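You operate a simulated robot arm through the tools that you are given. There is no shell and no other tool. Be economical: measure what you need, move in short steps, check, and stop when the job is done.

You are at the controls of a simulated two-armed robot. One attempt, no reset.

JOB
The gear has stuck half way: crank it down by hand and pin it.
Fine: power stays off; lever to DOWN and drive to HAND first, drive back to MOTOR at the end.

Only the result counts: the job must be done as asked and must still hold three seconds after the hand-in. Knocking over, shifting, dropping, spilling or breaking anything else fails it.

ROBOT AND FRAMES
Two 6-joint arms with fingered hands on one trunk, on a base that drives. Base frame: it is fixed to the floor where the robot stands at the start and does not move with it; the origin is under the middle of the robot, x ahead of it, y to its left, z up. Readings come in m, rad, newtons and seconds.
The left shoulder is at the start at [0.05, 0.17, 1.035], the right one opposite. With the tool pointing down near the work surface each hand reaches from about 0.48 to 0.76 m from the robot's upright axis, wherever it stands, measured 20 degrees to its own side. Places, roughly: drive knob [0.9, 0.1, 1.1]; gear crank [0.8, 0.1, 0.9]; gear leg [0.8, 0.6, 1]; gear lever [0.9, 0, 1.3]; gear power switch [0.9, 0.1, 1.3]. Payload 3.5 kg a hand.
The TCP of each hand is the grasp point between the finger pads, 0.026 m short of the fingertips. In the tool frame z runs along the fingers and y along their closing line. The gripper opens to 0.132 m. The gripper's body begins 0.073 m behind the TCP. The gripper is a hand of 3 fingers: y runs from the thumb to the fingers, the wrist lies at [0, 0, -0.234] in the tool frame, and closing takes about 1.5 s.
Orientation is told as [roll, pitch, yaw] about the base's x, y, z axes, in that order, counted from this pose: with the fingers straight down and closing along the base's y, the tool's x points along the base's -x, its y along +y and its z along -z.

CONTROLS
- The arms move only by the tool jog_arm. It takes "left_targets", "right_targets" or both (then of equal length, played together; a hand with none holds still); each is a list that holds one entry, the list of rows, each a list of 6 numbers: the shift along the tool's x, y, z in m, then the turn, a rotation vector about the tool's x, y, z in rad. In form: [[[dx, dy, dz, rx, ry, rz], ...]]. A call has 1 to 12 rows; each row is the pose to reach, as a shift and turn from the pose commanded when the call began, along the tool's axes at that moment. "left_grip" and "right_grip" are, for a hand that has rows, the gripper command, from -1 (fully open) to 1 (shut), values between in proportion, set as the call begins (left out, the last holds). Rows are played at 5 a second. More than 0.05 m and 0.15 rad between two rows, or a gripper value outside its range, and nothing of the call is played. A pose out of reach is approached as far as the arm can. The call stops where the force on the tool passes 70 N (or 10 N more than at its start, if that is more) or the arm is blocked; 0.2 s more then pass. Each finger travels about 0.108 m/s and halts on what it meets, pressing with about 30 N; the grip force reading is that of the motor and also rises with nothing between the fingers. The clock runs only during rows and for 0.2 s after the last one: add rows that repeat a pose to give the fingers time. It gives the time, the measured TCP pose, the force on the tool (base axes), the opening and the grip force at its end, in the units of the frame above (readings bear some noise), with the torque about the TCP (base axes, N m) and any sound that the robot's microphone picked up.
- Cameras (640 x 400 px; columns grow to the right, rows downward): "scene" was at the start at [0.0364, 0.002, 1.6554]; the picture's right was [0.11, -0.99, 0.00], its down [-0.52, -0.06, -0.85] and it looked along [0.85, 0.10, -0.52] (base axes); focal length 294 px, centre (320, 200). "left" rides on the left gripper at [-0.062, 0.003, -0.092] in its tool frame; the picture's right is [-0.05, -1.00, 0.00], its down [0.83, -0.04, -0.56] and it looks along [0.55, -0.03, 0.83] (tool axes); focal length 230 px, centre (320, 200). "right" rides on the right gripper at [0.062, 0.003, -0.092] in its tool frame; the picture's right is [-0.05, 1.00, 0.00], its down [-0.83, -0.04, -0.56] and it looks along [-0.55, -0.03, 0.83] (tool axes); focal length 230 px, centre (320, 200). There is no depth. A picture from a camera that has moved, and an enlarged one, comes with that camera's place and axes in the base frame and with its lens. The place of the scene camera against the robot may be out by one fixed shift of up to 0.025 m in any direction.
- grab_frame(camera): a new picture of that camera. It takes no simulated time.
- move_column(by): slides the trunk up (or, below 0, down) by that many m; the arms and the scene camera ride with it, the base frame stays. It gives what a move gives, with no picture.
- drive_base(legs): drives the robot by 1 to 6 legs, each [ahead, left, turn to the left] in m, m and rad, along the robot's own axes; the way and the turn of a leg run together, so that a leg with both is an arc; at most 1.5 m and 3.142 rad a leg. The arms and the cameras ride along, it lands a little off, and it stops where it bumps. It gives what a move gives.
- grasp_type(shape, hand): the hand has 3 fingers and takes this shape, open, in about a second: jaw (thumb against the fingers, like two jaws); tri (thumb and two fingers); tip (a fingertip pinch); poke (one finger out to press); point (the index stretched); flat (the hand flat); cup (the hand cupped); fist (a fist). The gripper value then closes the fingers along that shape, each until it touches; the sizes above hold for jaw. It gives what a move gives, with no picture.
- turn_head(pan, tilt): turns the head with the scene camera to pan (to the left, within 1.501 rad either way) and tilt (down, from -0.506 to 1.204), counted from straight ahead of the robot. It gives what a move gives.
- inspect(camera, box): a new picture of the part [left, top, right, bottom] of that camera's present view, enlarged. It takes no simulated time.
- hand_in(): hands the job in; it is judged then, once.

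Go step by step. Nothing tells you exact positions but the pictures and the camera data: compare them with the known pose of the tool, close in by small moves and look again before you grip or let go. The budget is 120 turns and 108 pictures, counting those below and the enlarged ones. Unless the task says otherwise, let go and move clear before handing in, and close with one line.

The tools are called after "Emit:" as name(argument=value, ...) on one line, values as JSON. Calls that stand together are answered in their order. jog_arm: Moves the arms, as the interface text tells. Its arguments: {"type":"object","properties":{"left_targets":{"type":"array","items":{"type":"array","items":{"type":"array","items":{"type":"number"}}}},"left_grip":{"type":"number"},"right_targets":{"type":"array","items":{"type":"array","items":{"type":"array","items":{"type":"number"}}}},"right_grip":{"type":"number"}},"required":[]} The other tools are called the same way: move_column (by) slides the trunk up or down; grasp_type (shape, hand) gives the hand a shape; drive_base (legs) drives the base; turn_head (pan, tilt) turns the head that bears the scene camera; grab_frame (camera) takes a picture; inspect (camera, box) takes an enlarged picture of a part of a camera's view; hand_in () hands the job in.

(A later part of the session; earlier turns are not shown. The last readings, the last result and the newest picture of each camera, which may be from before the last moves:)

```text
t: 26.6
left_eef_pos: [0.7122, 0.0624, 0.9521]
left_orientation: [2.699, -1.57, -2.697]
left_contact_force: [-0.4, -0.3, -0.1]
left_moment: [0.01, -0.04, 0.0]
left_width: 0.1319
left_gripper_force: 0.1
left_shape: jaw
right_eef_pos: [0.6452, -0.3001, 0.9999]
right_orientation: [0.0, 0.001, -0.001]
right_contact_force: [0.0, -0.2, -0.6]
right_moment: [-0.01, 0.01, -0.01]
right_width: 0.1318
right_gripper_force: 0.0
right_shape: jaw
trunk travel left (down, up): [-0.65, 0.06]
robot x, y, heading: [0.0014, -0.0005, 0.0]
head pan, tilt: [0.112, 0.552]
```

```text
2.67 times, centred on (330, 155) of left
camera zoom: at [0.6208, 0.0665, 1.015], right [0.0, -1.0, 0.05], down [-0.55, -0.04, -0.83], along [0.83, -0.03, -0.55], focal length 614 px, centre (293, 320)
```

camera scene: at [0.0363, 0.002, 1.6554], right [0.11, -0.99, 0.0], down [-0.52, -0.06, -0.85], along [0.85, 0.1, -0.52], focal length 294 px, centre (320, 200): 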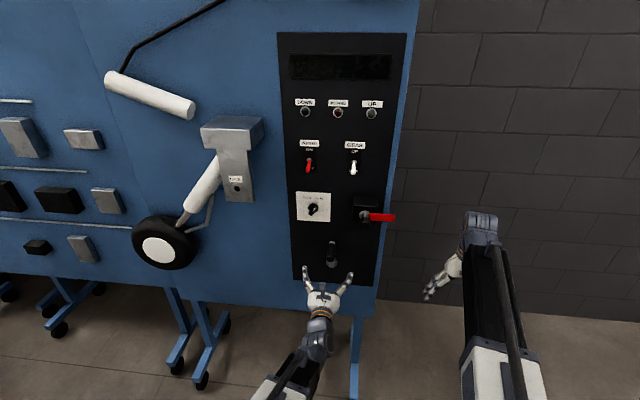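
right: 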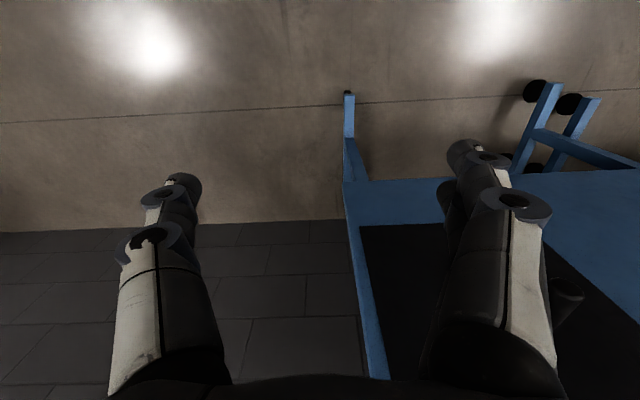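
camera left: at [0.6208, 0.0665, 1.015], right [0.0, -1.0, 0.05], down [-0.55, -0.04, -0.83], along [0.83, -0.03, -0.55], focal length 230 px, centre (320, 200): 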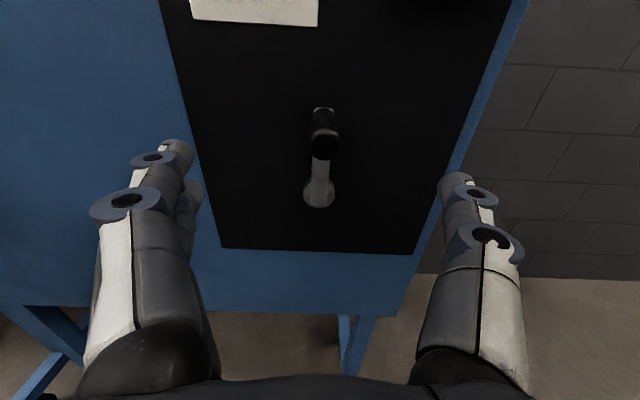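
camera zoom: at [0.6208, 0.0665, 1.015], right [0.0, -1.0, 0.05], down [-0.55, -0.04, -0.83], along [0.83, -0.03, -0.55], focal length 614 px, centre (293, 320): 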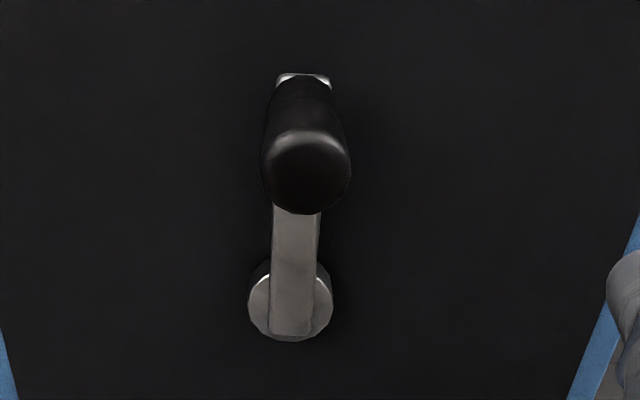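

The handle centre is at y≈0.0585, z≈0.952, with radius about 0.095. I'll move forward over the handle and close.

Emit:
jog_arm(left_targets=[[[0, -0.004, 0.035, 0, 0, 0], [0, -0.004, 0.07, 0, 0, 0], [0, -0.004, 0.102, 0, 0, 0], [0, -0.004, 0.102, 0, 0, 0]]])

Emit:
jog_arm(left_targets=[[[0, 0, 0, 0, 0, 0], [0, 0, 0, 0, 0, 0], [0, 0, 0, 0, 0, 0], [0, 0, 0, 0, 0, 0], [0, 0, 0, 0, 0, 0], [0, 0, 0, 0, 0, 0], [0, 0, 0, 0, 0, 0], [0, 0, 0, 0, 0, 0]]], left_grip=1)

Emit:
grab_frame(camera="left")

```text
t: 27.6
left_eef_pos: [0.8148, 0.0584, 0.9545]
left_orientation: [2.537, -1.573, -2.536]
left_contact_force: [0.4, 0.6, -0.2]
left_moment: [-0.01, -0.02, -0.02]
left_width: 0.1318
left_gripper_force: 0.1
left_shape: jaw
right_eef_pos: [0.6455, -0.2996, 0.9998]
right_orientation: [-0.002, -0.001, -0.001]
right_contact_force: [0.3, 0.0, -0.6]
right_moment: [-0.04, 0.01, -0.01]
right_width: 0.1318
right_gripper_force: 0.0
right_shape: jaw
trunk travel left (down, up): [-0.65, 0.06]
robot x, y, heading: [-0.0008, 0.003, -0.001]
head pan, tilt: [0.112, 0.552]
```

```text
t: 29.4
left_eef_pos: [0.8163, 0.0585, 0.9561]
left_orientation: [2.783, -1.571, -2.784]
left_contact_force: [6.1, -1.0, 5.3]
left_moment: [0.02, -0.09, 0.02]
left_width: 0.0164
left_gripper_force: 30.2
left_shape: jaw
right_eef_pos: [0.6445, -0.2992, 1.0004]
right_orientation: [0.001, 0.002, 0.0]
right_contact_force: [-0.1, 0.0, 0.0]
right_moment: [0.0, 0.0, 0.02]
right_width: 0.1318
right_gripper_force: 0.1
right_shape: jaw
trunk travel left (down, up): [-0.65, 0.06]
robot x, y, heading: [-0.0027, -0.0024, -0.0]
head pan, tilt: [0.112, 0.552]
```

```text
68 pictures are left
camera left: at [0.7233, 0.0621, 1.0166], right [0.0, -1.0, 0.05], down [-0.55, -0.04, -0.83], along [0.83, -0.03, -0.55], focal length 230 px, centre (320, 200)
```

left: 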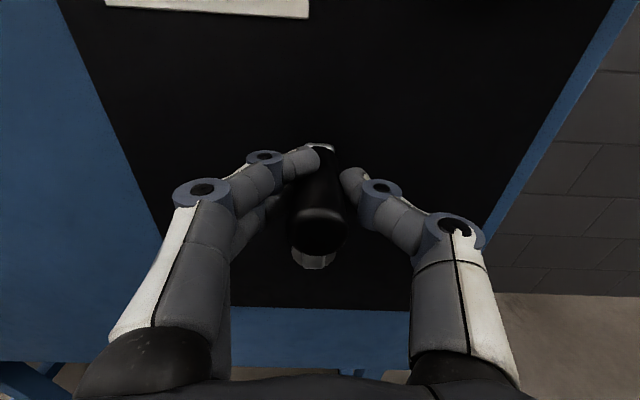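

The handle is held, slightly high. I'll try 45° clockwise and watch force and leg.

Emit:
jog_arm(left_targets=[[[0.004, 0, 0, 0, 0, 0], [0.0072, -0.0246, 0, 0, 0, 0], [0.0167, -0.0475, 0, 0, 0, 0], [0.0318, -0.0672, 0, 0, 0, 0], [0.0318, -0.0672, 0, 0, 0, 0]]])

Emit:
grab_frame(camera="left")

Emit:
grab_frame(camera="scene")

```text
t: 30.6
left_eef_pos: [0.8142, -0.0134, 0.924]
left_orientation: [2.069, -1.568, -2.074]
left_contact_force: [14.1, -24.6, 20.3]
left_moment: [0.1, -0.2, -0.4]
left_width: 0.0131
left_gripper_force: 29.7
left_shape: jaw
right_eef_pos: [0.6443, -0.3034, 1.0004]
right_orientation: [0.002, 0.0, 0.001]
right_contact_force: [-0.6, 0.3, -0.6]
right_moment: [0.03, 0.0, 0.01]
right_width: 0.1324
right_gripper_force: 0.1
right_shape: jaw
trunk travel left (down, up): [-0.65, 0.06]
robot x, y, heading: [0.0004, -0.0006, -0.006]
head pan, tilt: [0.112, 0.552]
```

```text
67 pictures are left
camera left: at [0.7227, -0.0099, 0.9853], right [0.0, -1.0, 0.05], down [-0.55, -0.04, -0.83], along [0.83, -0.03, -0.55], focal length 230 px, centre (320, 200)
```

left: 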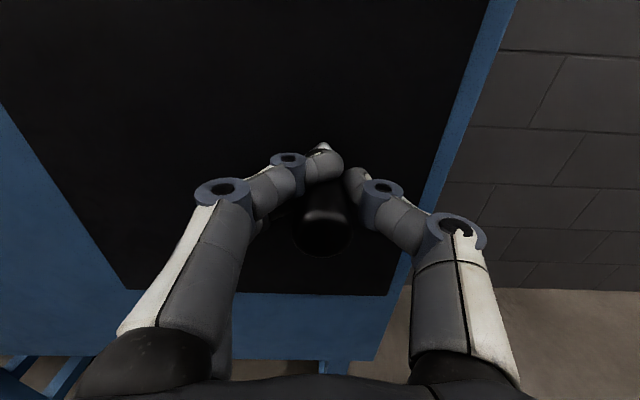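

```text
66 pictures are left
camera scene: at [0.0358, -0.0013, 1.6553], right [0.11, -0.99, 0.0], down [-0.52, -0.06, -0.85], along [0.85, 0.1, -0.52], focal length 294 px, centre (320, 200)
```

scene: 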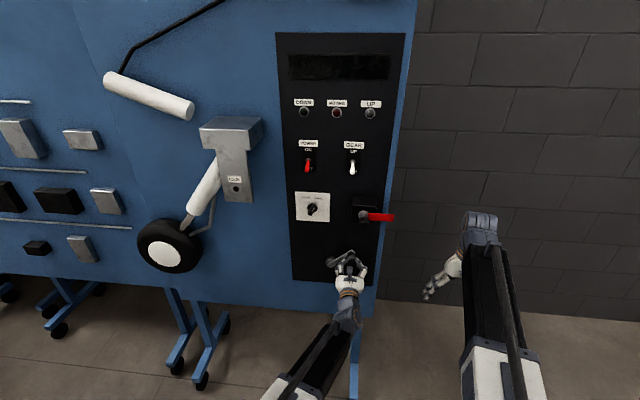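

The wheel moved down with clockwise cranking, so the direction is right; the true radius is 0.10 m. I'll continue on that circle.

Emit:
jog_arm(left_targets=[[[0.032, -0.0267, 0, 0, 0, 0], [0.0749, -0.0323, 0, 0, 0, 0], [0.1162, -0.0193, 0, 0, 0, 0], [0.1481, 0.0099, 0, 0, 0, 0], [0.1647, 0.0499, 0, 0, 0, 0], [0.1628, 0.0932, 0, 0, 0, 0]]])

Emit:
grab_frame(camera="left")

Emit:
grab_frame(camera="scene")

```text
t: 31.9
left_eef_pos: [0.8185, 0.0459, 0.782]
left_orientation: [2.976, -1.524, -2.984]
left_contact_force: [-11.9, -5.6, 31.4]
left_moment: [0.76, 0.5, 0.39]
left_width: 0.0071
left_gripper_force: 30.0
left_shape: jaw
right_eef_pos: [0.6421, -0.2999, 1.0012]
right_orientation: [0.0, -0.002, -0.002]
right_contact_force: [-0.2, 0.6, -0.2]
right_moment: [-0.03, -0.03, -0.02]
right_width: 0.1317
right_gripper_force: 0.1
right_shape: jaw
trunk travel left (down, up): [-0.65, 0.06]
robot x, y, heading: [-0.0014, -0.0006, 0.0]
head pan, tilt: [0.112, 0.552]
stopped in row 6 (left hand): the force on the tool passed its limit at 74 N (the readings are from after the stop); the commanded pose is now the measured one
```

```text
65 pictures are left
camera left: at [0.723, 0.0508, 0.8394], right [-0.01, -1.0, 0.04], down [-0.52, -0.03, -0.86], along [0.86, -0.03, -0.52], focal length 230 px, centre (320, 200)
```

left: 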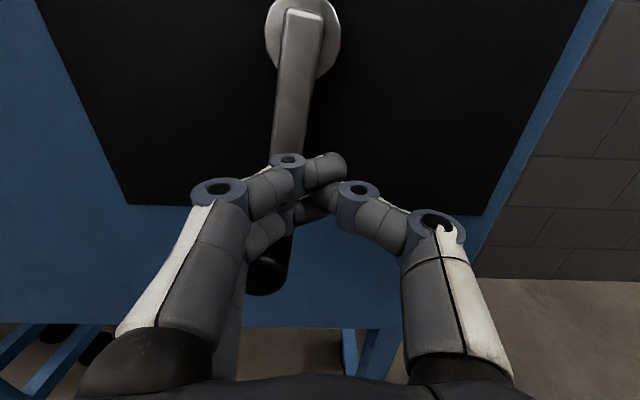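

```text
64 pictures are left
camera scene: at [0.0324, 0.0015, 1.6554], right [0.11, -0.99, 0.0], down [-0.52, -0.06, -0.85], along [0.85, 0.09, -0.52], focal length 294 px, centre (320, 200)
```

scene: 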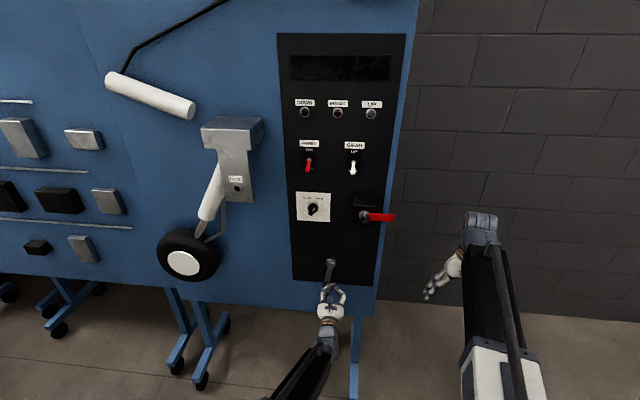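

The leg has swung most of the way, but the handle slipped out of the pinch; it now sits near [y 0.069, z 0.757]. I'll open, re-centre on it and look.

Emit:
jog_arm(left_targets=[[[-0.005, 0, 0, 0, 0, 0], [-0.005, 0, 0, 0, 0.02, 0], [-0.005, 0, 0, 0, 0.045, 0], [-0.005, 0, 0, 0, 0.045, 0], [-0.005, 0, 0, 0, 0.045, 0], [-0.005, 0.01, 0, 0, 0.045, 0], [0.012, 0.023, 0, 0, 0.045, 0], [0.025, 0.023, 0, 0, 0.045, 0], [0.025, 0.023, 0, 0, 0.045, 0]]], left_grip=-1)

Emit:
grab_frame(camera="left")

Emit:
grab_frame(camera="scene")

```text
t: 33.9
left_eef_pos: [0.8194, 0.0717, 0.7485]
left_orientation: [0.349, -1.556, -0.352]
left_contact_force: [0.0, 0.5, -0.3]
left_moment: [-0.03, 0.04, -0.01]
left_width: 0.1317
left_gripper_force: 0.2
left_shape: jaw
right_eef_pos: [0.6452, -0.3004, 1.0002]
right_orientation: [0.001, 0.002, 0.001]
right_contact_force: [-0.2, 0.2, -0.2]
right_moment: [0.02, -0.03, -0.02]
right_width: 0.1319
right_gripper_force: 0.0
right_shape: jaw
trunk travel left (down, up): [-0.65, 0.06]
robot x, y, heading: [-0.0034, 0.0009, 0.003]
head pan, tilt: [0.112, 0.552]
```

```text
63 pictures are left
camera left: at [0.7285, 0.0753, 0.8112], right [0.0, -1.0, 0.05], down [-0.57, -0.04, -0.82], along [0.82, -0.03, -0.57], focal length 230 px, centre (320, 200)
```

left: 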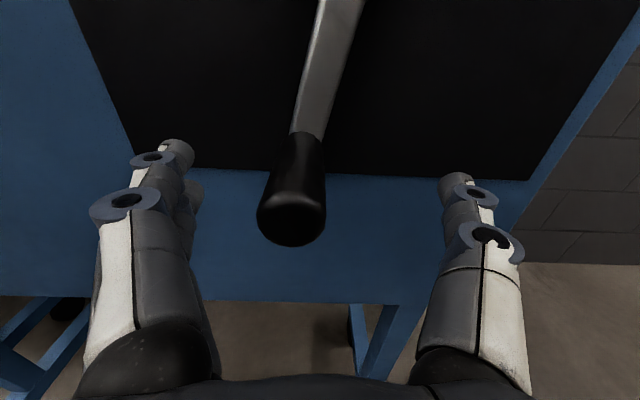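

```text
62 pictures are left
camera scene: at [0.0361, 0.0018, 1.6554], right [0.11, -0.99, 0.0], down [-0.52, -0.06, -0.85], along [0.85, 0.09, -0.52], focal length 294 px, centre (320, 200)
```

scene: 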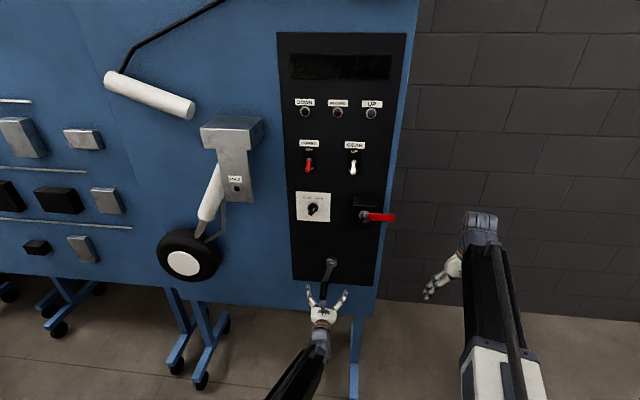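

Handle located at y≈0.081, z≈0.760. I'll centre on it and close.

Emit:
jog_arm(left_targets=[[[-0.006, 0.005, -0.004, 0, -0.012, 0.1], [-0.0115, 0.0095, -0.004, 0, -0.012, 0.2], [-0.0115, 0.0095, -0.004, 0, -0.012, 0.2], [-0.0115, 0.0095, -0.004, 0, -0.012, 0.2]]])

Emit:
jog_arm(left_targets=[[[0, 0, 0, 0, 0, 0], [0, 0, 0, 0, 0, 0], [0, 0, 0, 0, 0, 0], [0, 0, 0, 0, 0, 0], [0, 0, 0, 0, 0, 0], [0, 0, 0, 0, 0, 0], [0, 0, 0, 0, 0, 0], [0, 0, 0, 0, 0, 0]]], left_grip=1)

Emit:
grab_frame(camera="left")

```text
t: 34.9
left_eef_pos: [0.8158, 0.0819, 0.7599]
left_orientation: [1.56, -1.364, -1.567]
left_contact_force: [-0.6, -0.2, 0.0]
left_moment: [-0.03, -0.03, -0.01]
left_width: 0.132
left_gripper_force: 0.0
left_shape: jaw
right_eef_pos: [0.6452, -0.3001, 1.0008]
right_orientation: [0.001, -0.001, -0.001]
right_contact_force: [-0.4, -0.3, 0.6]
right_moment: [0.03, -0.01, -0.03]
right_width: 0.1321
right_gripper_force: 0.1
right_shape: jaw
trunk travel left (down, up): [-0.65, 0.06]
robot x, y, heading: [0.0031, -0.0014, -0.006]
head pan, tilt: [0.112, 0.552]
```

```text
t: 36.7
left_eef_pos: [0.8154, 0.0809, 0.7613]
left_orientation: [1.567, -1.366, -1.574]
left_contact_force: [5.4, -5.6, 6.8]
left_moment: [0.1, -0.07, -0.04]
left_width: 0.0102
left_gripper_force: 29.8
left_shape: jaw
right_eef_pos: [0.644, -0.3014, 1.0005]
right_orientation: [0.0, 0.0, -0.001]
right_contact_force: [1.1, 0.6, 0.3]
right_moment: [0.04, 0.01, -0.02]
right_width: 0.1316
right_gripper_force: 0.1
right_shape: jaw
trunk travel left (down, up): [-0.65, 0.06]
robot x, y, heading: [0.0013, -0.0004, 0.003]
head pan, tilt: [0.112, 0.552]
```

```text
61 pictures are left
camera left: at [0.7238, 0.0724, 0.8219], right [-0.01, -0.99, -0.15], down [-0.55, 0.13, -0.82], along [0.83, 0.08, -0.55], focal length 230 px, centre (320, 200)
```

left: 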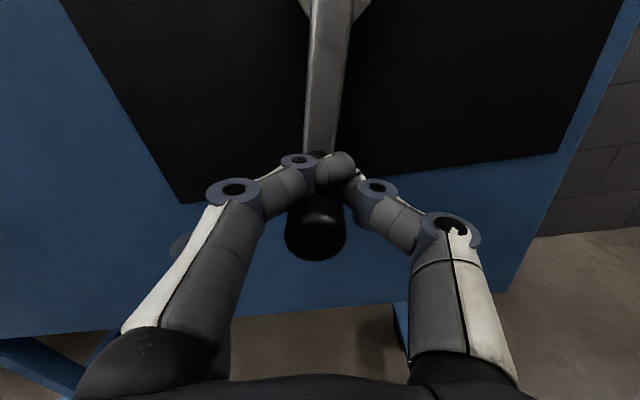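

The handle is nested between the two fingers and the thumb, a good cage. I'll continue clockwise in smaller steps.

Emit:
jog_arm(left_targets=[[[-0.004, 0.0242, 0, 0, 0, 0], [-0.0142, 0.0472, 0, 0, 0, 0], [-0.0301, 0.0667, 0, 0, 0, 0], [-0.0505, 0.0816, 0, 0, 0, 0], [-0.074, 0.0905, 0, 0, 0, 0], [-0.0991, 0.0932, 0, 0, 0, 0]]])

Emit:
grab_frame(camera="left")

Emit:
grab_frame(camera="scene")

```text
t: 38.1
left_eef_pos: [0.8176, 0.1529, 0.8766]
left_orientation: [1.558, -1.367, -1.562]
left_contact_force: [-0.1, 0.1, 0.2]
left_moment: [0.01, 0.01, 0.02]
left_width: 0.0035
left_gripper_force: 30.2
left_shape: jaw
right_eef_pos: [0.6441, -0.2993, 0.9999]
right_orientation: [0.0, -0.001, 0.0]
right_contact_force: [-0.2, 0.3, 0.6]
right_moment: [0.01, 0.0, -0.01]
right_width: 0.132
right_gripper_force: 0.0
right_shape: jaw
trunk travel left (down, up): [-0.65, 0.06]
robot x, y, heading: [0.0001, -0.0046, 0.0]
head pan, tilt: [0.112, 0.552]
```

```text
60 pictures are left
camera left: at [0.725, 0.145, 0.9365], right [-0.01, -0.99, -0.15], down [-0.56, 0.13, -0.82], along [0.83, 0.08, -0.55], focal length 230 px, centre (320, 200)
```

left: 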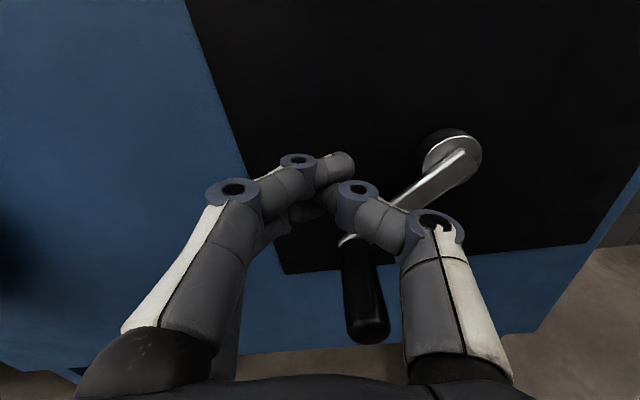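

```text
59 pictures are left
camera scene: at [0.0361, 0.0019, 1.6553], right [0.11, -0.99, 0.0], down [-0.52, -0.06, -0.85], along [0.85, 0.1, -0.52], focal length 294 px, centre (320, 200)
```

scene: 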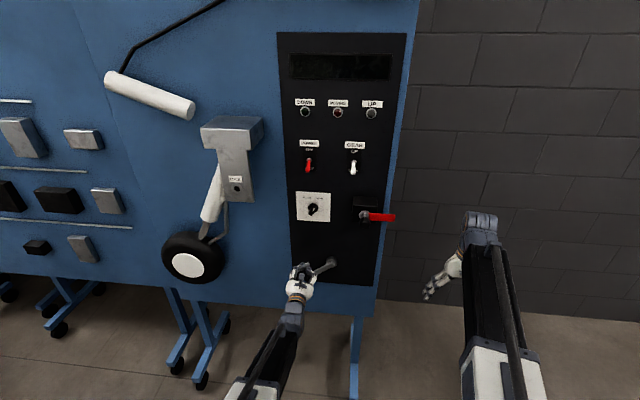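

It slipped again because vertical push relies on friction. I'll instead roll the hand so the closing line lies along the handle's direction of travel, at about [y 0.138, z 0.802].

Emit:
jog_arm(left_targets=[[[0, 0, -0.035, 0, 0, 0], [0, 0, -0.072, 0, 0, 0], [0, 0, -0.072, 0, 0, 0.13], [0.023, -0.01, -0.072, 0, 0, 0.26], [0.046, -0.02, -0.072, 0, 0, 0.39], [0.07, -0.0295, -0.072, 0, 0, 0.52], [0.07, -0.0295, -0.072, 0, 0, 0.65], [0.07, -0.0295, -0.072, 0, 0, 0.77], [0.07, -0.0295, -0.072, 0, 0, 0.77]]], left_grip=-1)

Emit:
grab_frame(camera="left")

```text
t: 40.1
left_eef_pos: [0.7444, 0.1386, 0.8009]
left_orientation: [1.57, -0.595, -1.577]
left_contact_force: [-0.1, -0.5, -1.0]
left_moment: [-0.01, 0.02, 0.0]
left_width: 0.1318
left_gripper_force: 0.1
left_shape: jaw
right_eef_pos: [0.6442, -0.3001, 0.9998]
right_orientation: [0.0, -0.001, -0.001]
right_contact_force: [-0.6, -0.8, 0.1]
right_moment: [0.02, 0.0, -0.01]
right_width: 0.1317
right_gripper_force: 0.1
right_shape: jaw
trunk travel left (down, up): [-0.65, 0.06]
robot x, y, heading: [0.0011, 0.0016, 0.001]
head pan, tilt: [0.112, 0.552]
```

```text
58 pictures are left
camera left: at [0.6521, 0.0904, 0.8391], right [-0.01, -0.6, -0.8], down [-0.55, 0.67, -0.5], along [0.83, 0.44, -0.34], focal length 230 px, centre (320, 200)
```

left: 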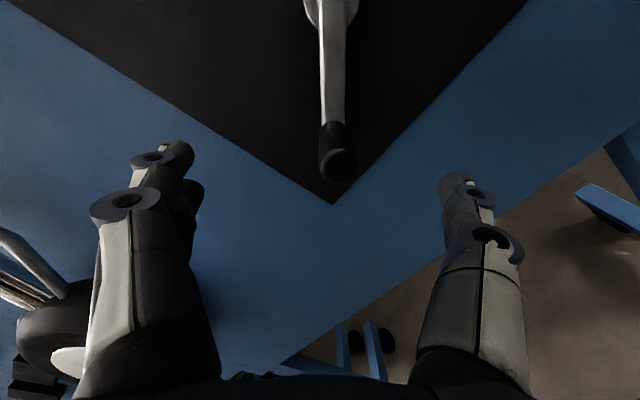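

The handle sits about 11 mm toward the thumb. I'll shift, bias slightly outward, advance and close.

Emit:
jog_arm(left_targets=[[[0.007, -0.0115, 0.0, 0, 0, 0], [0.007, -0.0115, 0.04, 0, 0, 0], [0.007, -0.0115, 0.077, 0, 0, 0], [0.007, -0.0115, 0.077, 0, 0, 0]]])

Emit:
jog_arm(left_targets=[[[0, 0, 0, 0, 0, 0], [0, 0, 0, 0, 0, 0], [0, 0, 0, 0, 0, 0], [0, 0, 0, 0, 0, 0], [0, 0, 0, 0, 0, 0], [0, 0, 0, 0, 0, 0], [0, 0, 0, 0, 0, 0], [0, 0, 0, 0, 0, 0]]], left_grip=1)

Emit:
grab_frame(camera="left")

```text
t: 41.1
left_eef_pos: [0.82, 0.1378, 0.7885]
left_orientation: [1.568, -0.596, -1.574]
left_contact_force: [0.9, -0.5, -0.3]
left_moment: [0.01, -0.02, -0.02]
left_width: 0.1322
left_gripper_force: 0.0
left_shape: jaw
right_eef_pos: [0.6442, -0.2999, 0.9999]
right_orientation: [0.001, -0.001, 0.002]
right_contact_force: [-0.1, -0.2, 0.2]
right_moment: [-0.02, 0.05, -0.02]
right_width: 0.1321
right_gripper_force: 0.0
right_shape: jaw
trunk travel left (down, up): [-0.65, 0.06]
robot x, y, heading: [0.0015, 0.0012, -0.0]
head pan, tilt: [0.112, 0.552]
```

```text
t: 42.9
left_eef_pos: [0.8199, 0.1385, 0.7881]
left_orientation: [1.566, -0.596, -1.578]
left_contact_force: [2.7, -1.3, -0.8]
left_moment: [-0.08, -0.01, -0.03]
left_width: 0.0172
left_gripper_force: 30.2
left_shape: jaw
right_eef_pos: [0.6451, -0.3003, 1.0006]
right_orientation: [0.0, 0.0, 0.001]
right_contact_force: [0.5, -0.5, 0.5]
right_moment: [-0.03, -0.01, -0.01]
right_width: 0.1319
right_gripper_force: 0.1
right_shape: jaw
trunk travel left (down, up): [-0.65, 0.06]
robot x, y, heading: [-0.0026, -0.0027, -0.004]
head pan, tilt: [0.112, 0.552]
```

```text
57 pictures are left
camera left: at [0.728, 0.0899, 0.8253], right [-0.01, -0.6, -0.8], down [-0.55, 0.67, -0.5], along [0.83, 0.44, -0.34], focal length 230 px, centre (320, 200)
```

left: 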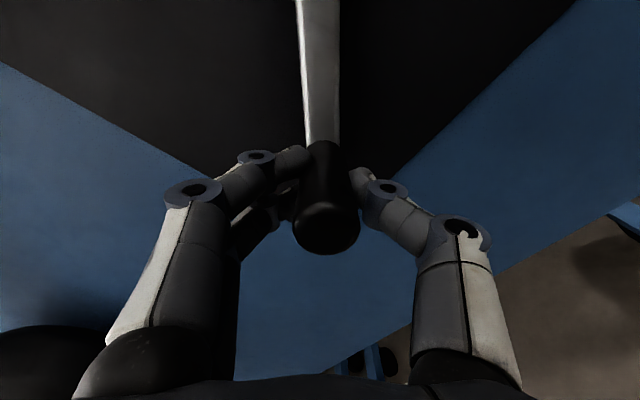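

This is a proper grip. I'll swing the hand rigidly around the hub, clockwise about 56°.

Emit:
jog_arm(left_targets=[[[0.0005, 0.0146, 0, 0, 0, 0.14], [-0.0011, 0.0291, 0, 0, 0, 0.28], [-0.0047, 0.0432, 0, 0, 0, 0.42], [-0.0103, 0.0567, 0, 0, 0, 0.56], [-0.0176, 0.0694, 0, 0, 0, 0.7], [-0.0266, 0.0808, 0, 0, 0, 0.84], [-0.0372, 0.0909, 0, 0, 0, 0.98]]])

Emit:
grab_frame(camera="left")

Emit:
grab_frame(camera="scene")

```text
t: 44.5
left_eef_pos: [0.8219, 0.1541, 0.8843]
left_orientation: [1.566, 0.39, -1.582]
left_contact_force: [-11.3, -18.7, -10.5]
left_moment: [-0.05, 0.26, -0.32]
left_width: 0.0174
left_gripper_force: 29.5
left_shape: jaw
right_eef_pos: [0.6443, -0.3023, 1.0005]
right_orientation: [0.002, 0.0, -0.002]
right_contact_force: [0.3, 0.4, -0.6]
right_moment: [-0.03, -0.02, -0.04]
right_width: 0.132
right_gripper_force: 0.1
right_shape: jaw
trunk travel left (down, up): [-0.65, 0.06]
robot x, y, heading: [0.0008, -0.0015, -0.003]
head pan, tilt: [0.112, 0.552]
```

```text
56 pictures are left
camera left: at [0.7284, 0.0978, 0.8636], right [0.0, 0.33, -0.94], down [-0.55, 0.79, 0.28], along [0.84, 0.52, 0.18], focal length 230 px, centre (320, 200)
```

left: 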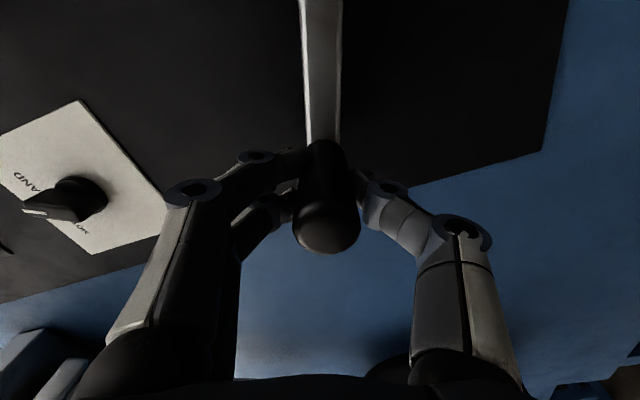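

```text
55 pictures are left
camera scene: at [0.0362, -0.0001, 1.6552], right [0.11, -0.99, 0.0], down [-0.52, -0.06, -0.85], along [0.85, 0.1, -0.52], focal length 294 px, centre (320, 200)
```

scene: 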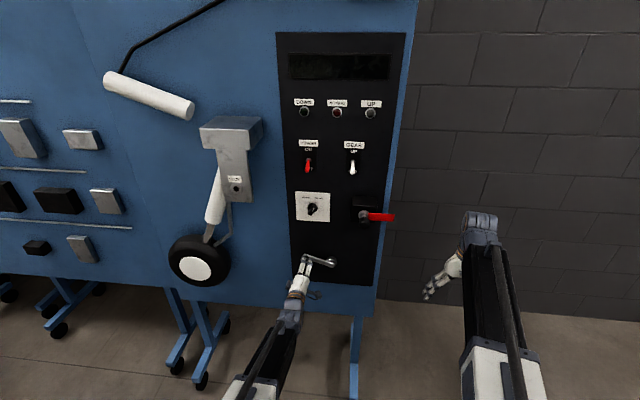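

The wheel moved down further. I'll continue another 56° about the hub.

Emit:
jog_arm(left_targets=[[[-0.0039, 0.0146, 0, 0, 0, 0.14], [-0.0054, 0.0285, 0, 0, 0, 0.28], [-0.0088, 0.0421, 0, 0, 0, 0.42], [-0.0142, 0.055, 0, 0, 0, 0.56], [-0.0213, 0.0671, 0, 0, 0, 0.7], [-0.03, 0.078, 0, 0, 0, 0.84], [-0.0401, 0.0876, 0, 0, 0, 0.98]]])

Emit:
grab_frame(camera="left")

Emit:
grab_frame(camera="scene")

```text
t: 46.1
left_eef_pos: [0.8218, 0.0881, 0.9483]
left_orientation: [1.528, 1.366, -1.619]
left_contact_force: [-19.0, -6.2, -25.2]
left_moment: [-0.18, 0.48, -0.04]
left_width: 0.0178
left_gripper_force: 30.0
left_shape: jaw
right_eef_pos: [0.6448, -0.2996, 0.9987]
right_orientation: [0.001, 0.0, 0.0]
right_contact_force: [-0.7, 0.2, 0.2]
right_moment: [-0.02, 0.01, 0.02]
right_width: 0.132
right_gripper_force: 0.1
right_shape: jaw
trunk travel left (down, up): [-0.65, 0.06]
robot x, y, heading: [-0.0002, -0.0036, 0.001]
head pan, tilt: [0.112, 0.552]
```

```text
54 pictures are left
camera left: at [0.7289, 0.0726, 0.8888], right [0.0, 0.97, -0.25], down [-0.55, 0.22, 0.81], along [0.84, 0.14, 0.53], focal length 230 px, centre (320, 200)
```

left: 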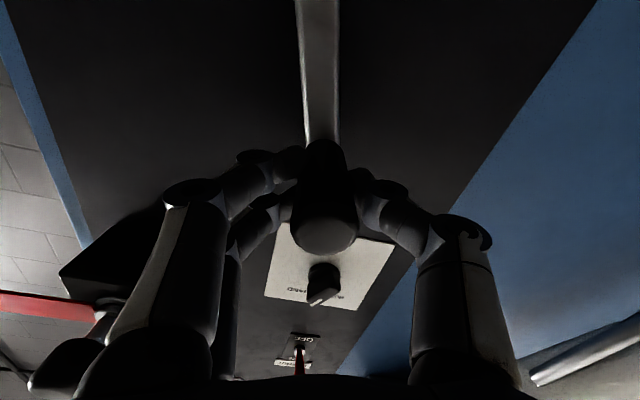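

```text
53 pictures are left
camera scene: at [0.0369, 0.0014, 1.6552], right [0.11, -0.99, 0.0], down [-0.52, -0.06, -0.85], along [0.85, 0.1, -0.53], focal length 294 px, centre (320, 200)
```

scene: 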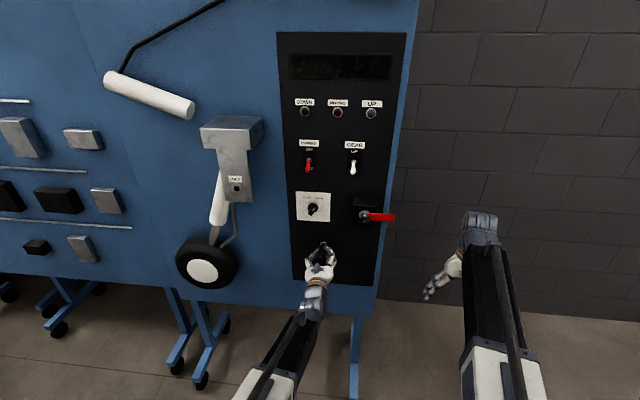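

Still working well. I'll continue cautiously, as the wrist roll is getting large.

Emit:
jog_arm(left_targets=[[[-0.0021, 0.0136, 0, 0, 0, 0.14], [-0.0035, 0.0272, 0, 0, 0, 0.28], [-0.0068, 0.0405, 0, 0, 0, 0.42], [-0.012, 0.053, 0, 0, 0, 0.56]]])

Emit:
grab_frame(camera="scene")

```text
t: 47.1
left_eef_pos: [0.8228, 0.0352, 0.9474]
left_orientation: [-1.559, 1.216, 1.579]
left_contact_force: [-16.0, 3.5, -21.1]
left_moment: [-0.35, 0.39, 0.08]
left_width: 0.018
left_gripper_force: 30.0
left_shape: jaw
right_eef_pos: [0.6446, -0.2993, 1.0001]
right_orientation: [0.0, 0.0, -0.001]
right_contact_force: [0.0, -0.1, -0.3]
right_moment: [-0.02, -0.03, 0.02]
right_width: 0.1319
right_gripper_force: 0.1
right_shape: jaw
trunk travel left (down, up): [-0.65, 0.06]
robot x, y, heading: [0.0039, 0.0003, -0.001]
head pan, tilt: [0.112, 0.552]
```

```text
52 pictures are left
camera scene: at [0.0368, 0.0024, 1.6553], right [0.11, -0.99, 0.0], down [-0.52, -0.06, -0.85], along [0.85, 0.1, -0.53], focal length 294 px, centre (320, 200)
```

scene: 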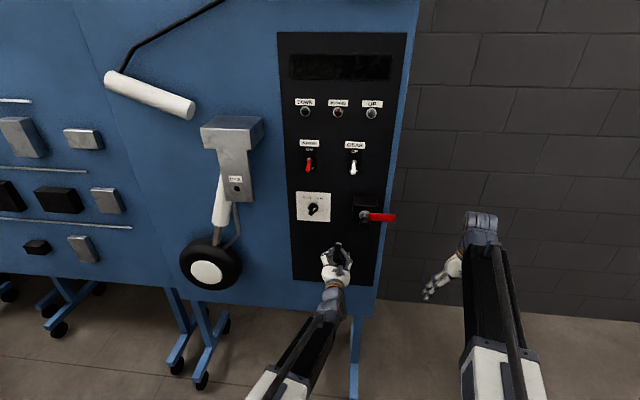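

The wrist still turns freely. I'll continue another 48°.

Emit:
jog_arm(left_targets=[[[-0.0026, 0.0138, 0, 0, 0, 0.14], [-0.0043, 0.0274, 0, 0, 0, 0.28], [-0.0079, 0.0407, 0, 0, 0, 0.42], [-0.0134, 0.0533, 0, 0, 0, 0.56], [-0.0205, 0.065, 0, 0, 0, 0.7], [-0.0293, 0.0757, 0, 0, 0, 0.84]]])

Emit:
grab_frame(camera="scene")

```text
t: 48.3
left_eef_pos: [0.8212, -0.0143, 0.9138]
left_orientation: [-1.616, 0.57, 1.481]
left_contact_force: [-23.1, -27.7, 15.1]
left_moment: [-1.56, -0.54, -1.48]
left_width: 0.0172
left_gripper_force: 29.5
left_shape: jaw
left hand out of reach, approached as far as the arm can: row 4, 5
right_eef_pos: [0.6426, -0.3026, 1.0005]
right_orientation: [0.001, -0.003, -0.006]
right_contact_force: [0.1, -0.3, -0.4]
right_moment: [0.0, 0.0, 0.01]
right_width: 0.132
right_gripper_force: 0.1
right_shape: jaw
trunk travel left (down, up): [-0.65, 0.06]
robot x, y, heading: [0.0003, -0.0032, -0.008]
head pan, tilt: [0.112, 0.552]
stopped in row 5 (left hand): the force on the tool passed its limit at 78 N (the readings are from after the stop); the commanded pose is now the measured one
```

```text
51 pictures are left
camera scene: at [0.0344, 0.001, 1.6553], right [0.11, -0.99, 0.0], down [-0.52, -0.06, -0.85], along [0.85, 0.09, -0.52], focal length 294 px, centre (320, 200)
```

scene: 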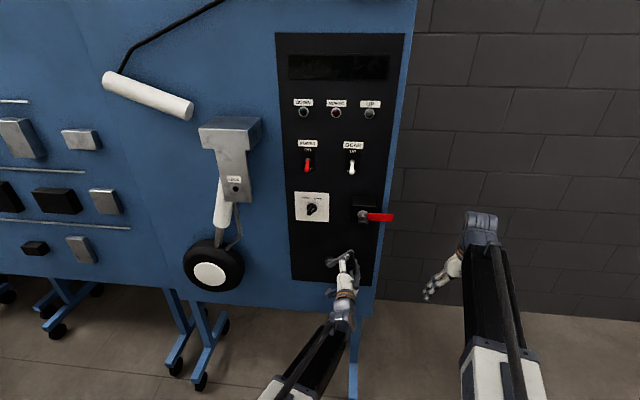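

The wrist reached its roll limit. I'll release, back off, and unroll to regrip from the opposite side.

Emit:
jog_arm(left_targets=[[[0, 0, 0, 0, 0, 0], [0, 0, 0, 0, 0, 0], [0, 0, -0.04, 0, 0, 0], [0, 0, -0.08, 0, 0, 0], [0, 0, -0.08, 0, 0, -0.14], [0, 0, -0.08, 0, 0, -0.28], [0, 0, -0.08, 0, 0, -0.42], [0, 0, -0.08, 0, 0, -0.56], [0, 0, -0.08, 0, 0, -0.7], [0, 0, -0.08, 0, 0, -0.84], [0, 0, -0.08, 0, 0, -0.98], [0, 0, -0.08, 0, 0, -1.12]]], left_grip=-1)

Emit:
jog_arm(left_targets=[[[0, 0, 0, 0, 0, -0.14], [0, 0, 0, 0, 0, -0.28], [0, 0, 0, 0, 0, -0.42], [0, 0, 0, 0, 0, -0.56], [0, 0, 0, 0, 0, -0.7], [0, 0, 0, 0, 0, -0.84], [0, 0, 0, 0, 0, -0.98], [0, 0, 0, 0, 0, -1.12], [0, 0, 0, 0, 0, -1.26], [0, 0, 0, 0, 0, -1.4], [0, 0, 0, 0, 0, -1.54], [0, 0, 0, 0, 0, -1.68]]])

Emit:
grab_frame(camera="left")

Emit:
grab_frame(camera="scene")

```text
t: 50.9
left_eef_pos: [0.7444, -0.0045, 0.9081]
left_orientation: [1.844, 1.444, -1.36]
left_contact_force: [0.3, -0.1, -0.1]
left_moment: [-0.01, 0.0, 0.02]
left_width: 0.1321
left_gripper_force: 0.0
left_shape: jaw
right_eef_pos: [0.644, -0.3021, 1.0015]
right_orientation: [-0.001, -0.001, -0.005]
right_contact_force: [0.8, -0.3, -0.3]
right_moment: [-0.02, -0.04, 0.05]
right_width: 0.1319
right_gripper_force: 0.1
right_shape: jaw
trunk travel left (down, up): [-0.65, 0.06]
robot x, y, heading: [0.0, 0.0005, -0.001]
head pan, tilt: [0.112, 0.552]
```

```text
t: 53.5
left_eef_pos: [0.7421, -0.0048, 0.9075]
left_orientation: [1.605, -0.233, -1.636]
left_contact_force: [0.1, 0.2, -0.2]
left_moment: [0.03, -0.02, -0.02]
left_width: 0.1317
left_gripper_force: 0.0
left_shape: jaw
right_eef_pos: [0.6431, -0.3032, 0.9992]
right_orientation: [-0.001, -0.002, -0.003]
right_contact_force: [-0.4, -1.1, 0.5]
right_moment: [0.0, 0.0, -0.05]
right_width: 0.1323
right_gripper_force: 0.0
right_shape: jaw
trunk travel left (down, up): [-0.65, 0.06]
robot x, y, heading: [-0.0073, -0.0014, -0.004]
head pan, tilt: [0.112, 0.552]
```

```text
50 pictures are left
camera left: at [0.6473, -0.0571, 0.9226], right [0.02, -0.28, -0.96], down [-0.5, 0.83, -0.25], along [0.87, 0.48, -0.13], focal length 230 px, centre (320, 200)
```

left: 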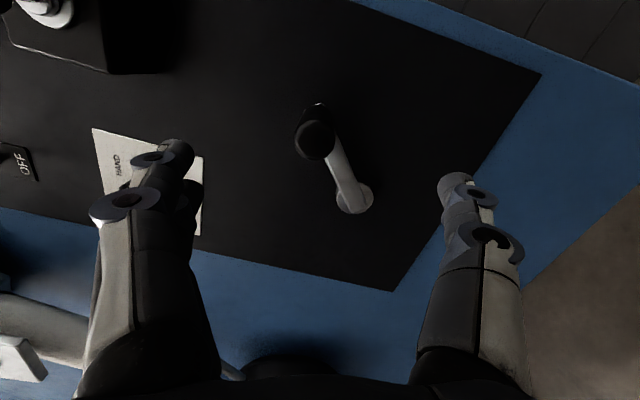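

```text
49 pictures are left
camera scene: at [0.0365, 0.0008, 1.6554], right [0.11, -0.99, 0.0], down [-0.52, -0.06, -0.85], along [0.85, 0.09, -0.52], focal length 294 px, centre (320, 200)
```

scene: 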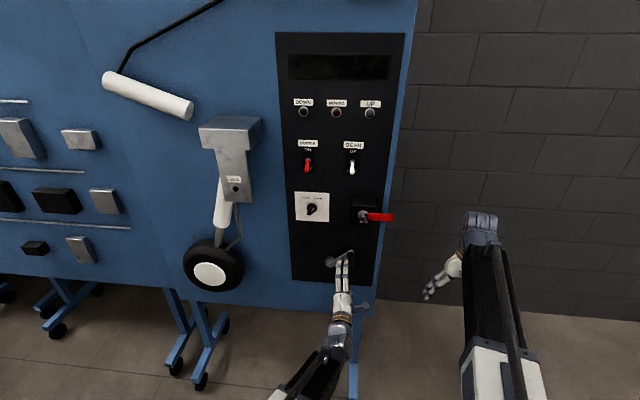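

I can see the handle near [y -0.017, z 0.914], with the hand slightly tilted. I'll correct the tilt and roll, and look again.

Emit:
jog_arm(left_targets=[[[-0.006, 0.002, 0, 0.005, 0.025, -0.11], [-0.0121, 0.0033, 0, 0.01, 0.05, -0.22], [-0.0121, 0.0033, 0, 0.014, 0.073, -0.33], [-0.0121, 0.0033, 0, 0.016, 0.073, -0.44], [-0.0121, 0.0033, 0, 0.016, 0.073, -0.44]]])

Emit:
grab_frame(camera="left")

```text
t: 54.7
left_eef_pos: [0.7428, -0.0146, 0.9142]
left_orientation: [1.557, -0.671, -1.56]
left_contact_force: [-0.5, 0.1, 0.0]
left_moment: [0.01, -0.01, -0.01]
left_width: 0.1317
left_gripper_force: 0.1
left_shape: jaw
right_eef_pos: [0.6433, -0.3039, 1.0001]
right_orientation: [0.0, 0.001, -0.003]
right_contact_force: [0.0, 1.0, -0.2]
right_moment: [-0.04, 0.02, -0.03]
right_width: 0.1318
right_gripper_force: 0.0
right_shape: jaw
trunk travel left (down, up): [-0.65, 0.06]
robot x, y, heading: [-0.0009, -0.0033, -0.002]
head pan, tilt: [0.112, 0.552]
```

```text
48 pictures are left
camera left: at [0.6508, -0.0605, 0.9562], right [-0.01, -0.66, -0.75], down [-0.56, 0.62, -0.54], along [0.83, 0.42, -0.38], focal length 230 px, centre (320, 200)
```

left: 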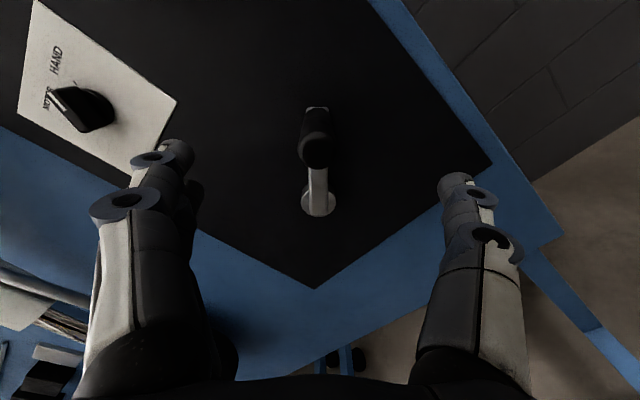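

Well aligned. I'll advance and close.

Emit:
jog_arm(left_targets=[[[0.001, 0.002, 0.0, 0, 0, 0], [0.001, 0.002, 0.04, 0, 0, 0], [0.001, 0.002, 0.078, 0, 0, 0], [0.001, 0.002, 0.078, 0, 0, 0]]])

Emit:
jog_arm(left_targets=[[[0, 0, 0, 0, 0, 0], [0, 0, 0, 0, 0, 0], [0, 0, 0, 0, 0, 0], [0, 0, 0, 0, 0, 0], [0, 0, 0, 0, 0, 0], [0, 0, 0, 0, 0, 0], [0, 0, 0, 0, 0, 0], [0, 0, 0, 0, 0, 0]]], left_grip=1)

Emit:
grab_frame(camera="left")

```text
t: 55.7
left_eef_pos: [0.8208, -0.0115, 0.9138]
left_orientation: [1.555, -0.671, -1.562]
left_contact_force: [0.5, -0.2, 0.6]
left_moment: [0.04, 0.0, -0.01]
left_width: 0.1318
left_gripper_force: 0.1
left_shape: jaw
right_eef_pos: [0.6445, -0.3022, 0.9999]
right_orientation: [0.0, 0.0, -0.004]
right_contact_force: [-1.0, -0.3, -0.2]
right_moment: [0.01, 0.01, 0.01]
right_width: 0.1324
right_gripper_force: 0.0
right_shape: jaw
trunk travel left (down, up): [-0.65, 0.06]
robot x, y, heading: [0.0019, -0.0015, 0.001]
head pan, tilt: [0.112, 0.552]
```

```text
t: 57.5
left_eef_pos: [0.8211, -0.0114, 0.9144]
left_orientation: [1.556, -0.669, -1.561]
left_contact_force: [3.9, 0.3, -2.6]
left_moment: [0.1, 0.05, -0.03]
left_width: 0.0171
left_gripper_force: 30.6
left_shape: jaw
right_eef_pos: [0.6445, -0.3035, 1.0001]
right_orientation: [0.0, 0.001, -0.005]
right_contact_force: [0.2, -0.6, -0.3]
right_moment: [-0.01, -0.01, 0.01]
right_width: 0.1317
right_gripper_force: 0.1
right_shape: jaw
trunk travel left (down, up): [-0.65, 0.06]
robot x, y, heading: [0.0014, -0.0022, -0.006]
head pan, tilt: [0.112, 0.552]
```

```text
47 pictures are left
camera left: at [0.7293, -0.0577, 0.9556], right [-0.01, -0.66, -0.75], down [-0.56, 0.62, -0.54], along [0.83, 0.42, -0.38], focal length 230 px, centre (320, 200)
```

left: 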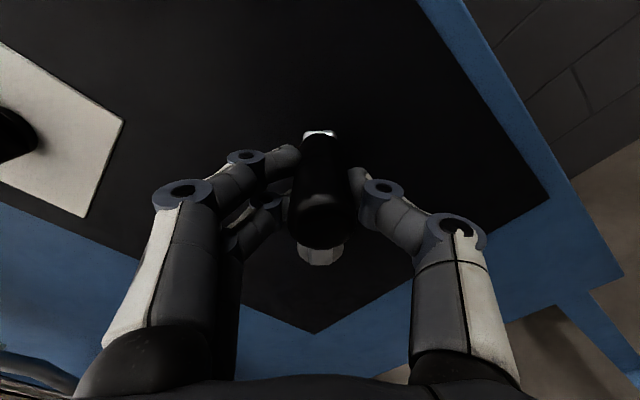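

A good grip. Swinging another 56° clockwise about the hub.

Emit:
jog_arm(left_targets=[[[0.0003, -0.0136, 0, 0, 0, 0.14], [0.0025, -0.0272, 0, 0, 0, 0.28], [0.0065, -0.0402, 0, 0, 0, 0.42], [0.0124, -0.0525, 0, 0, 0, 0.56], [0.0199, -0.064, 0, 0, 0, 0.7], [0.0289, -0.0743, 0, 0, 0, 0.84], [0.0392, -0.0832, 0, 0, 0, 0.98]]])

Emit:
grab_frame(camera="scene")

```text
t: 59.1
left_eef_pos: [0.8202, -0.0323, 0.8251]
left_orientation: [1.558, 0.31, -1.573]
left_contact_force: [14.2, 5.3, 1.6]
left_moment: [0.09, -0.05, 0.08]
left_width: 0.0164
left_gripper_force: 29.5
left_shape: jaw
right_eef_pos: [0.6438, -0.3024, 1.0]
right_orientation: [0.001, -0.002, -0.005]
right_contact_force: [0.0, 0.3, 0.8]
right_moment: [0.0, 0.0, 0.04]
right_width: 0.1322
right_gripper_force: 0.0
right_shape: jaw
trunk travel left (down, up): [-0.65, 0.06]
robot x, y, heading: [0.0009, -0.0023, -0.005]
head pan, tilt: [0.112, 0.552]
```

```text
46 pictures are left
camera scene: at [0.0377, 0.0014, 1.6554], right [0.11, -0.99, 0.0], down [-0.52, -0.06, -0.85], along [0.85, 0.09, -0.53], focal length 294 px, centre (320, 200)
```

scene: 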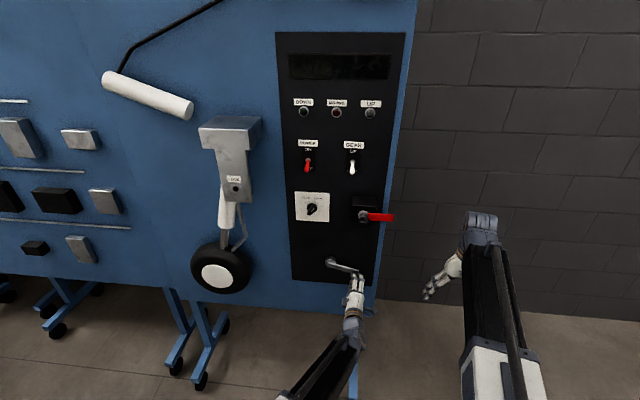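

Wheel continues to come down. Repeating with 80°.

Emit:
jog_arm(left_targets=[[[0.0003, -0.0136, 0, 0, 0, 0.14], [0.0025, -0.0272, 0, 0, 0, 0.28], [0.0065, -0.0402, 0, 0, 0, 0.42], [0.0124, -0.0525, 0, 0, 0, 0.56], [0.0199, -0.064, 0, 0, 0, 0.7], [0.0289, -0.0743, 0, 0, 0, 0.84], [0.0392, -0.0832, 0, 0, 0, 0.98], [0.0508, -0.0905, 0, 0, 0, 1.12], [0.0632, -0.0962, 0, 0, 0, 1.26], [0.0763, -0.1002, 0, 0, 0, 1.4]]])

Emit:
grab_frame(camera="scene")

```text
t: 61.3
left_eef_pos: [0.8203, 0.0685, 0.7541]
left_orientation: [-1.502, 1.429, 1.636]
left_contact_force: [21.4, -4.1, 16.2]
left_moment: [-0.01, -0.32, -0.11]
left_width: 0.0155
left_gripper_force: 29.5
left_shape: jaw
right_eef_pos: [0.6439, -0.3044, 1.0003]
right_orientation: [0.0, 0.0, -0.005]
right_contact_force: [-0.3, 0.5, 0.6]
right_moment: [0.0, 0.02, -0.01]
right_width: 0.1318
right_gripper_force: 0.0
right_shape: jaw
trunk travel left (down, up): [-0.65, 0.06]
robot x, y, heading: [-0.0016, -0.0011, -0.007]
head pan, tilt: [0.112, 0.552]
```

```text
45 pictures are left
camera scene: at [0.0365, 0.0002, 1.6554], right [0.11, -0.99, 0.0], down [-0.52, -0.06, -0.85], along [0.85, 0.09, -0.52], focal length 294 px, centre (320, 200)
```

scene: 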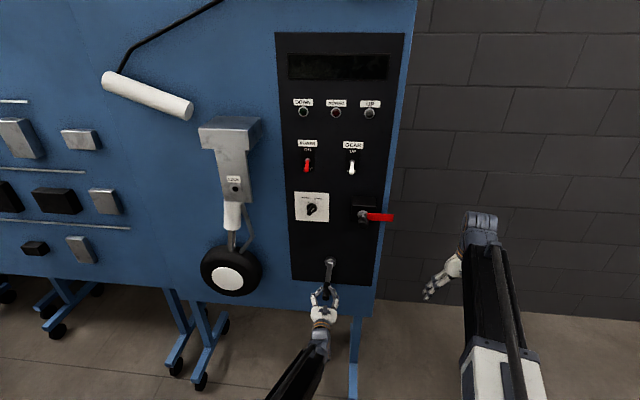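

The leg is nearly vertical. I'll continue until it stops.

Emit:
jog_arm(left_targets=[[[0.0017, -0.0134, 0, 0, 0, 0.14], [0.0039, -0.0267, 0, 0, 0, 0.28], [0.0078, -0.0396, 0, 0, 0, 0.42], [0.0137, -0.0517, 0, 0, 0, 0.56]]])

Emit:
grab_frame(camera="scene")

Emit:
inspect(camera="scene", box=[180, 100, 300, 300])

```text
t: 62.3
left_eef_pos: [0.8192, 0.1159, 0.7739]
left_orientation: [-1.551, 0.869, 1.582]
left_contact_force: [19.5, -11.7, 9.7]
left_moment: [-0.02, -0.17, -0.18]
left_width: 0.0153
left_gripper_force: 30.5
left_shape: jaw
right_eef_pos: [0.6443, -0.3051, 1.0]
right_orientation: [0.0, 0.001, -0.006]
right_contact_force: [0.5, 0.5, -0.5]
right_moment: [0.03, -0.02, 0.01]
right_width: 0.1319
right_gripper_force: 0.1
right_shape: jaw
trunk travel left (down, up): [-0.65, 0.06]
robot x, y, heading: [0.0031, 0.0032, -0.007]
head pan, tilt: [0.112, 0.552]
```

```text
44 pictures are left
camera scene: at [0.0373, -0.0005, 1.6553], right [0.11, -0.99, 0.0], down [-0.52, -0.06, -0.85], along [0.85, 0.09, -0.53], focal length 294 px, centre (320, 200)
```

scene: 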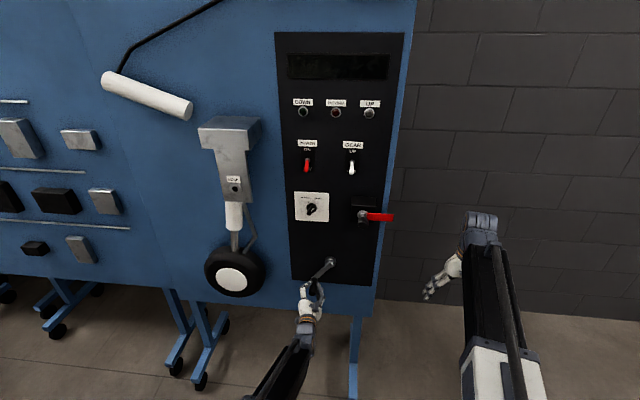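

```text
2.00 times, centred on (240, 200) of scene
camera zoom: at [0.0373, -0.0005, 1.6553], right [0.11, -0.99, 0.0], down [-0.52, -0.06, -0.85], along [0.85, 0.09, -0.53], focal length 588 px, centre (480, 200)
```

zoom: 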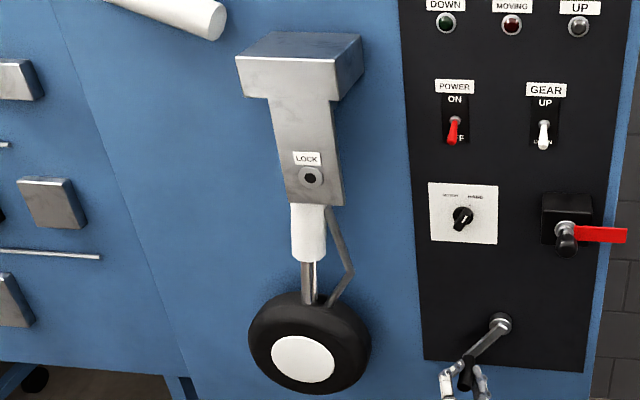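

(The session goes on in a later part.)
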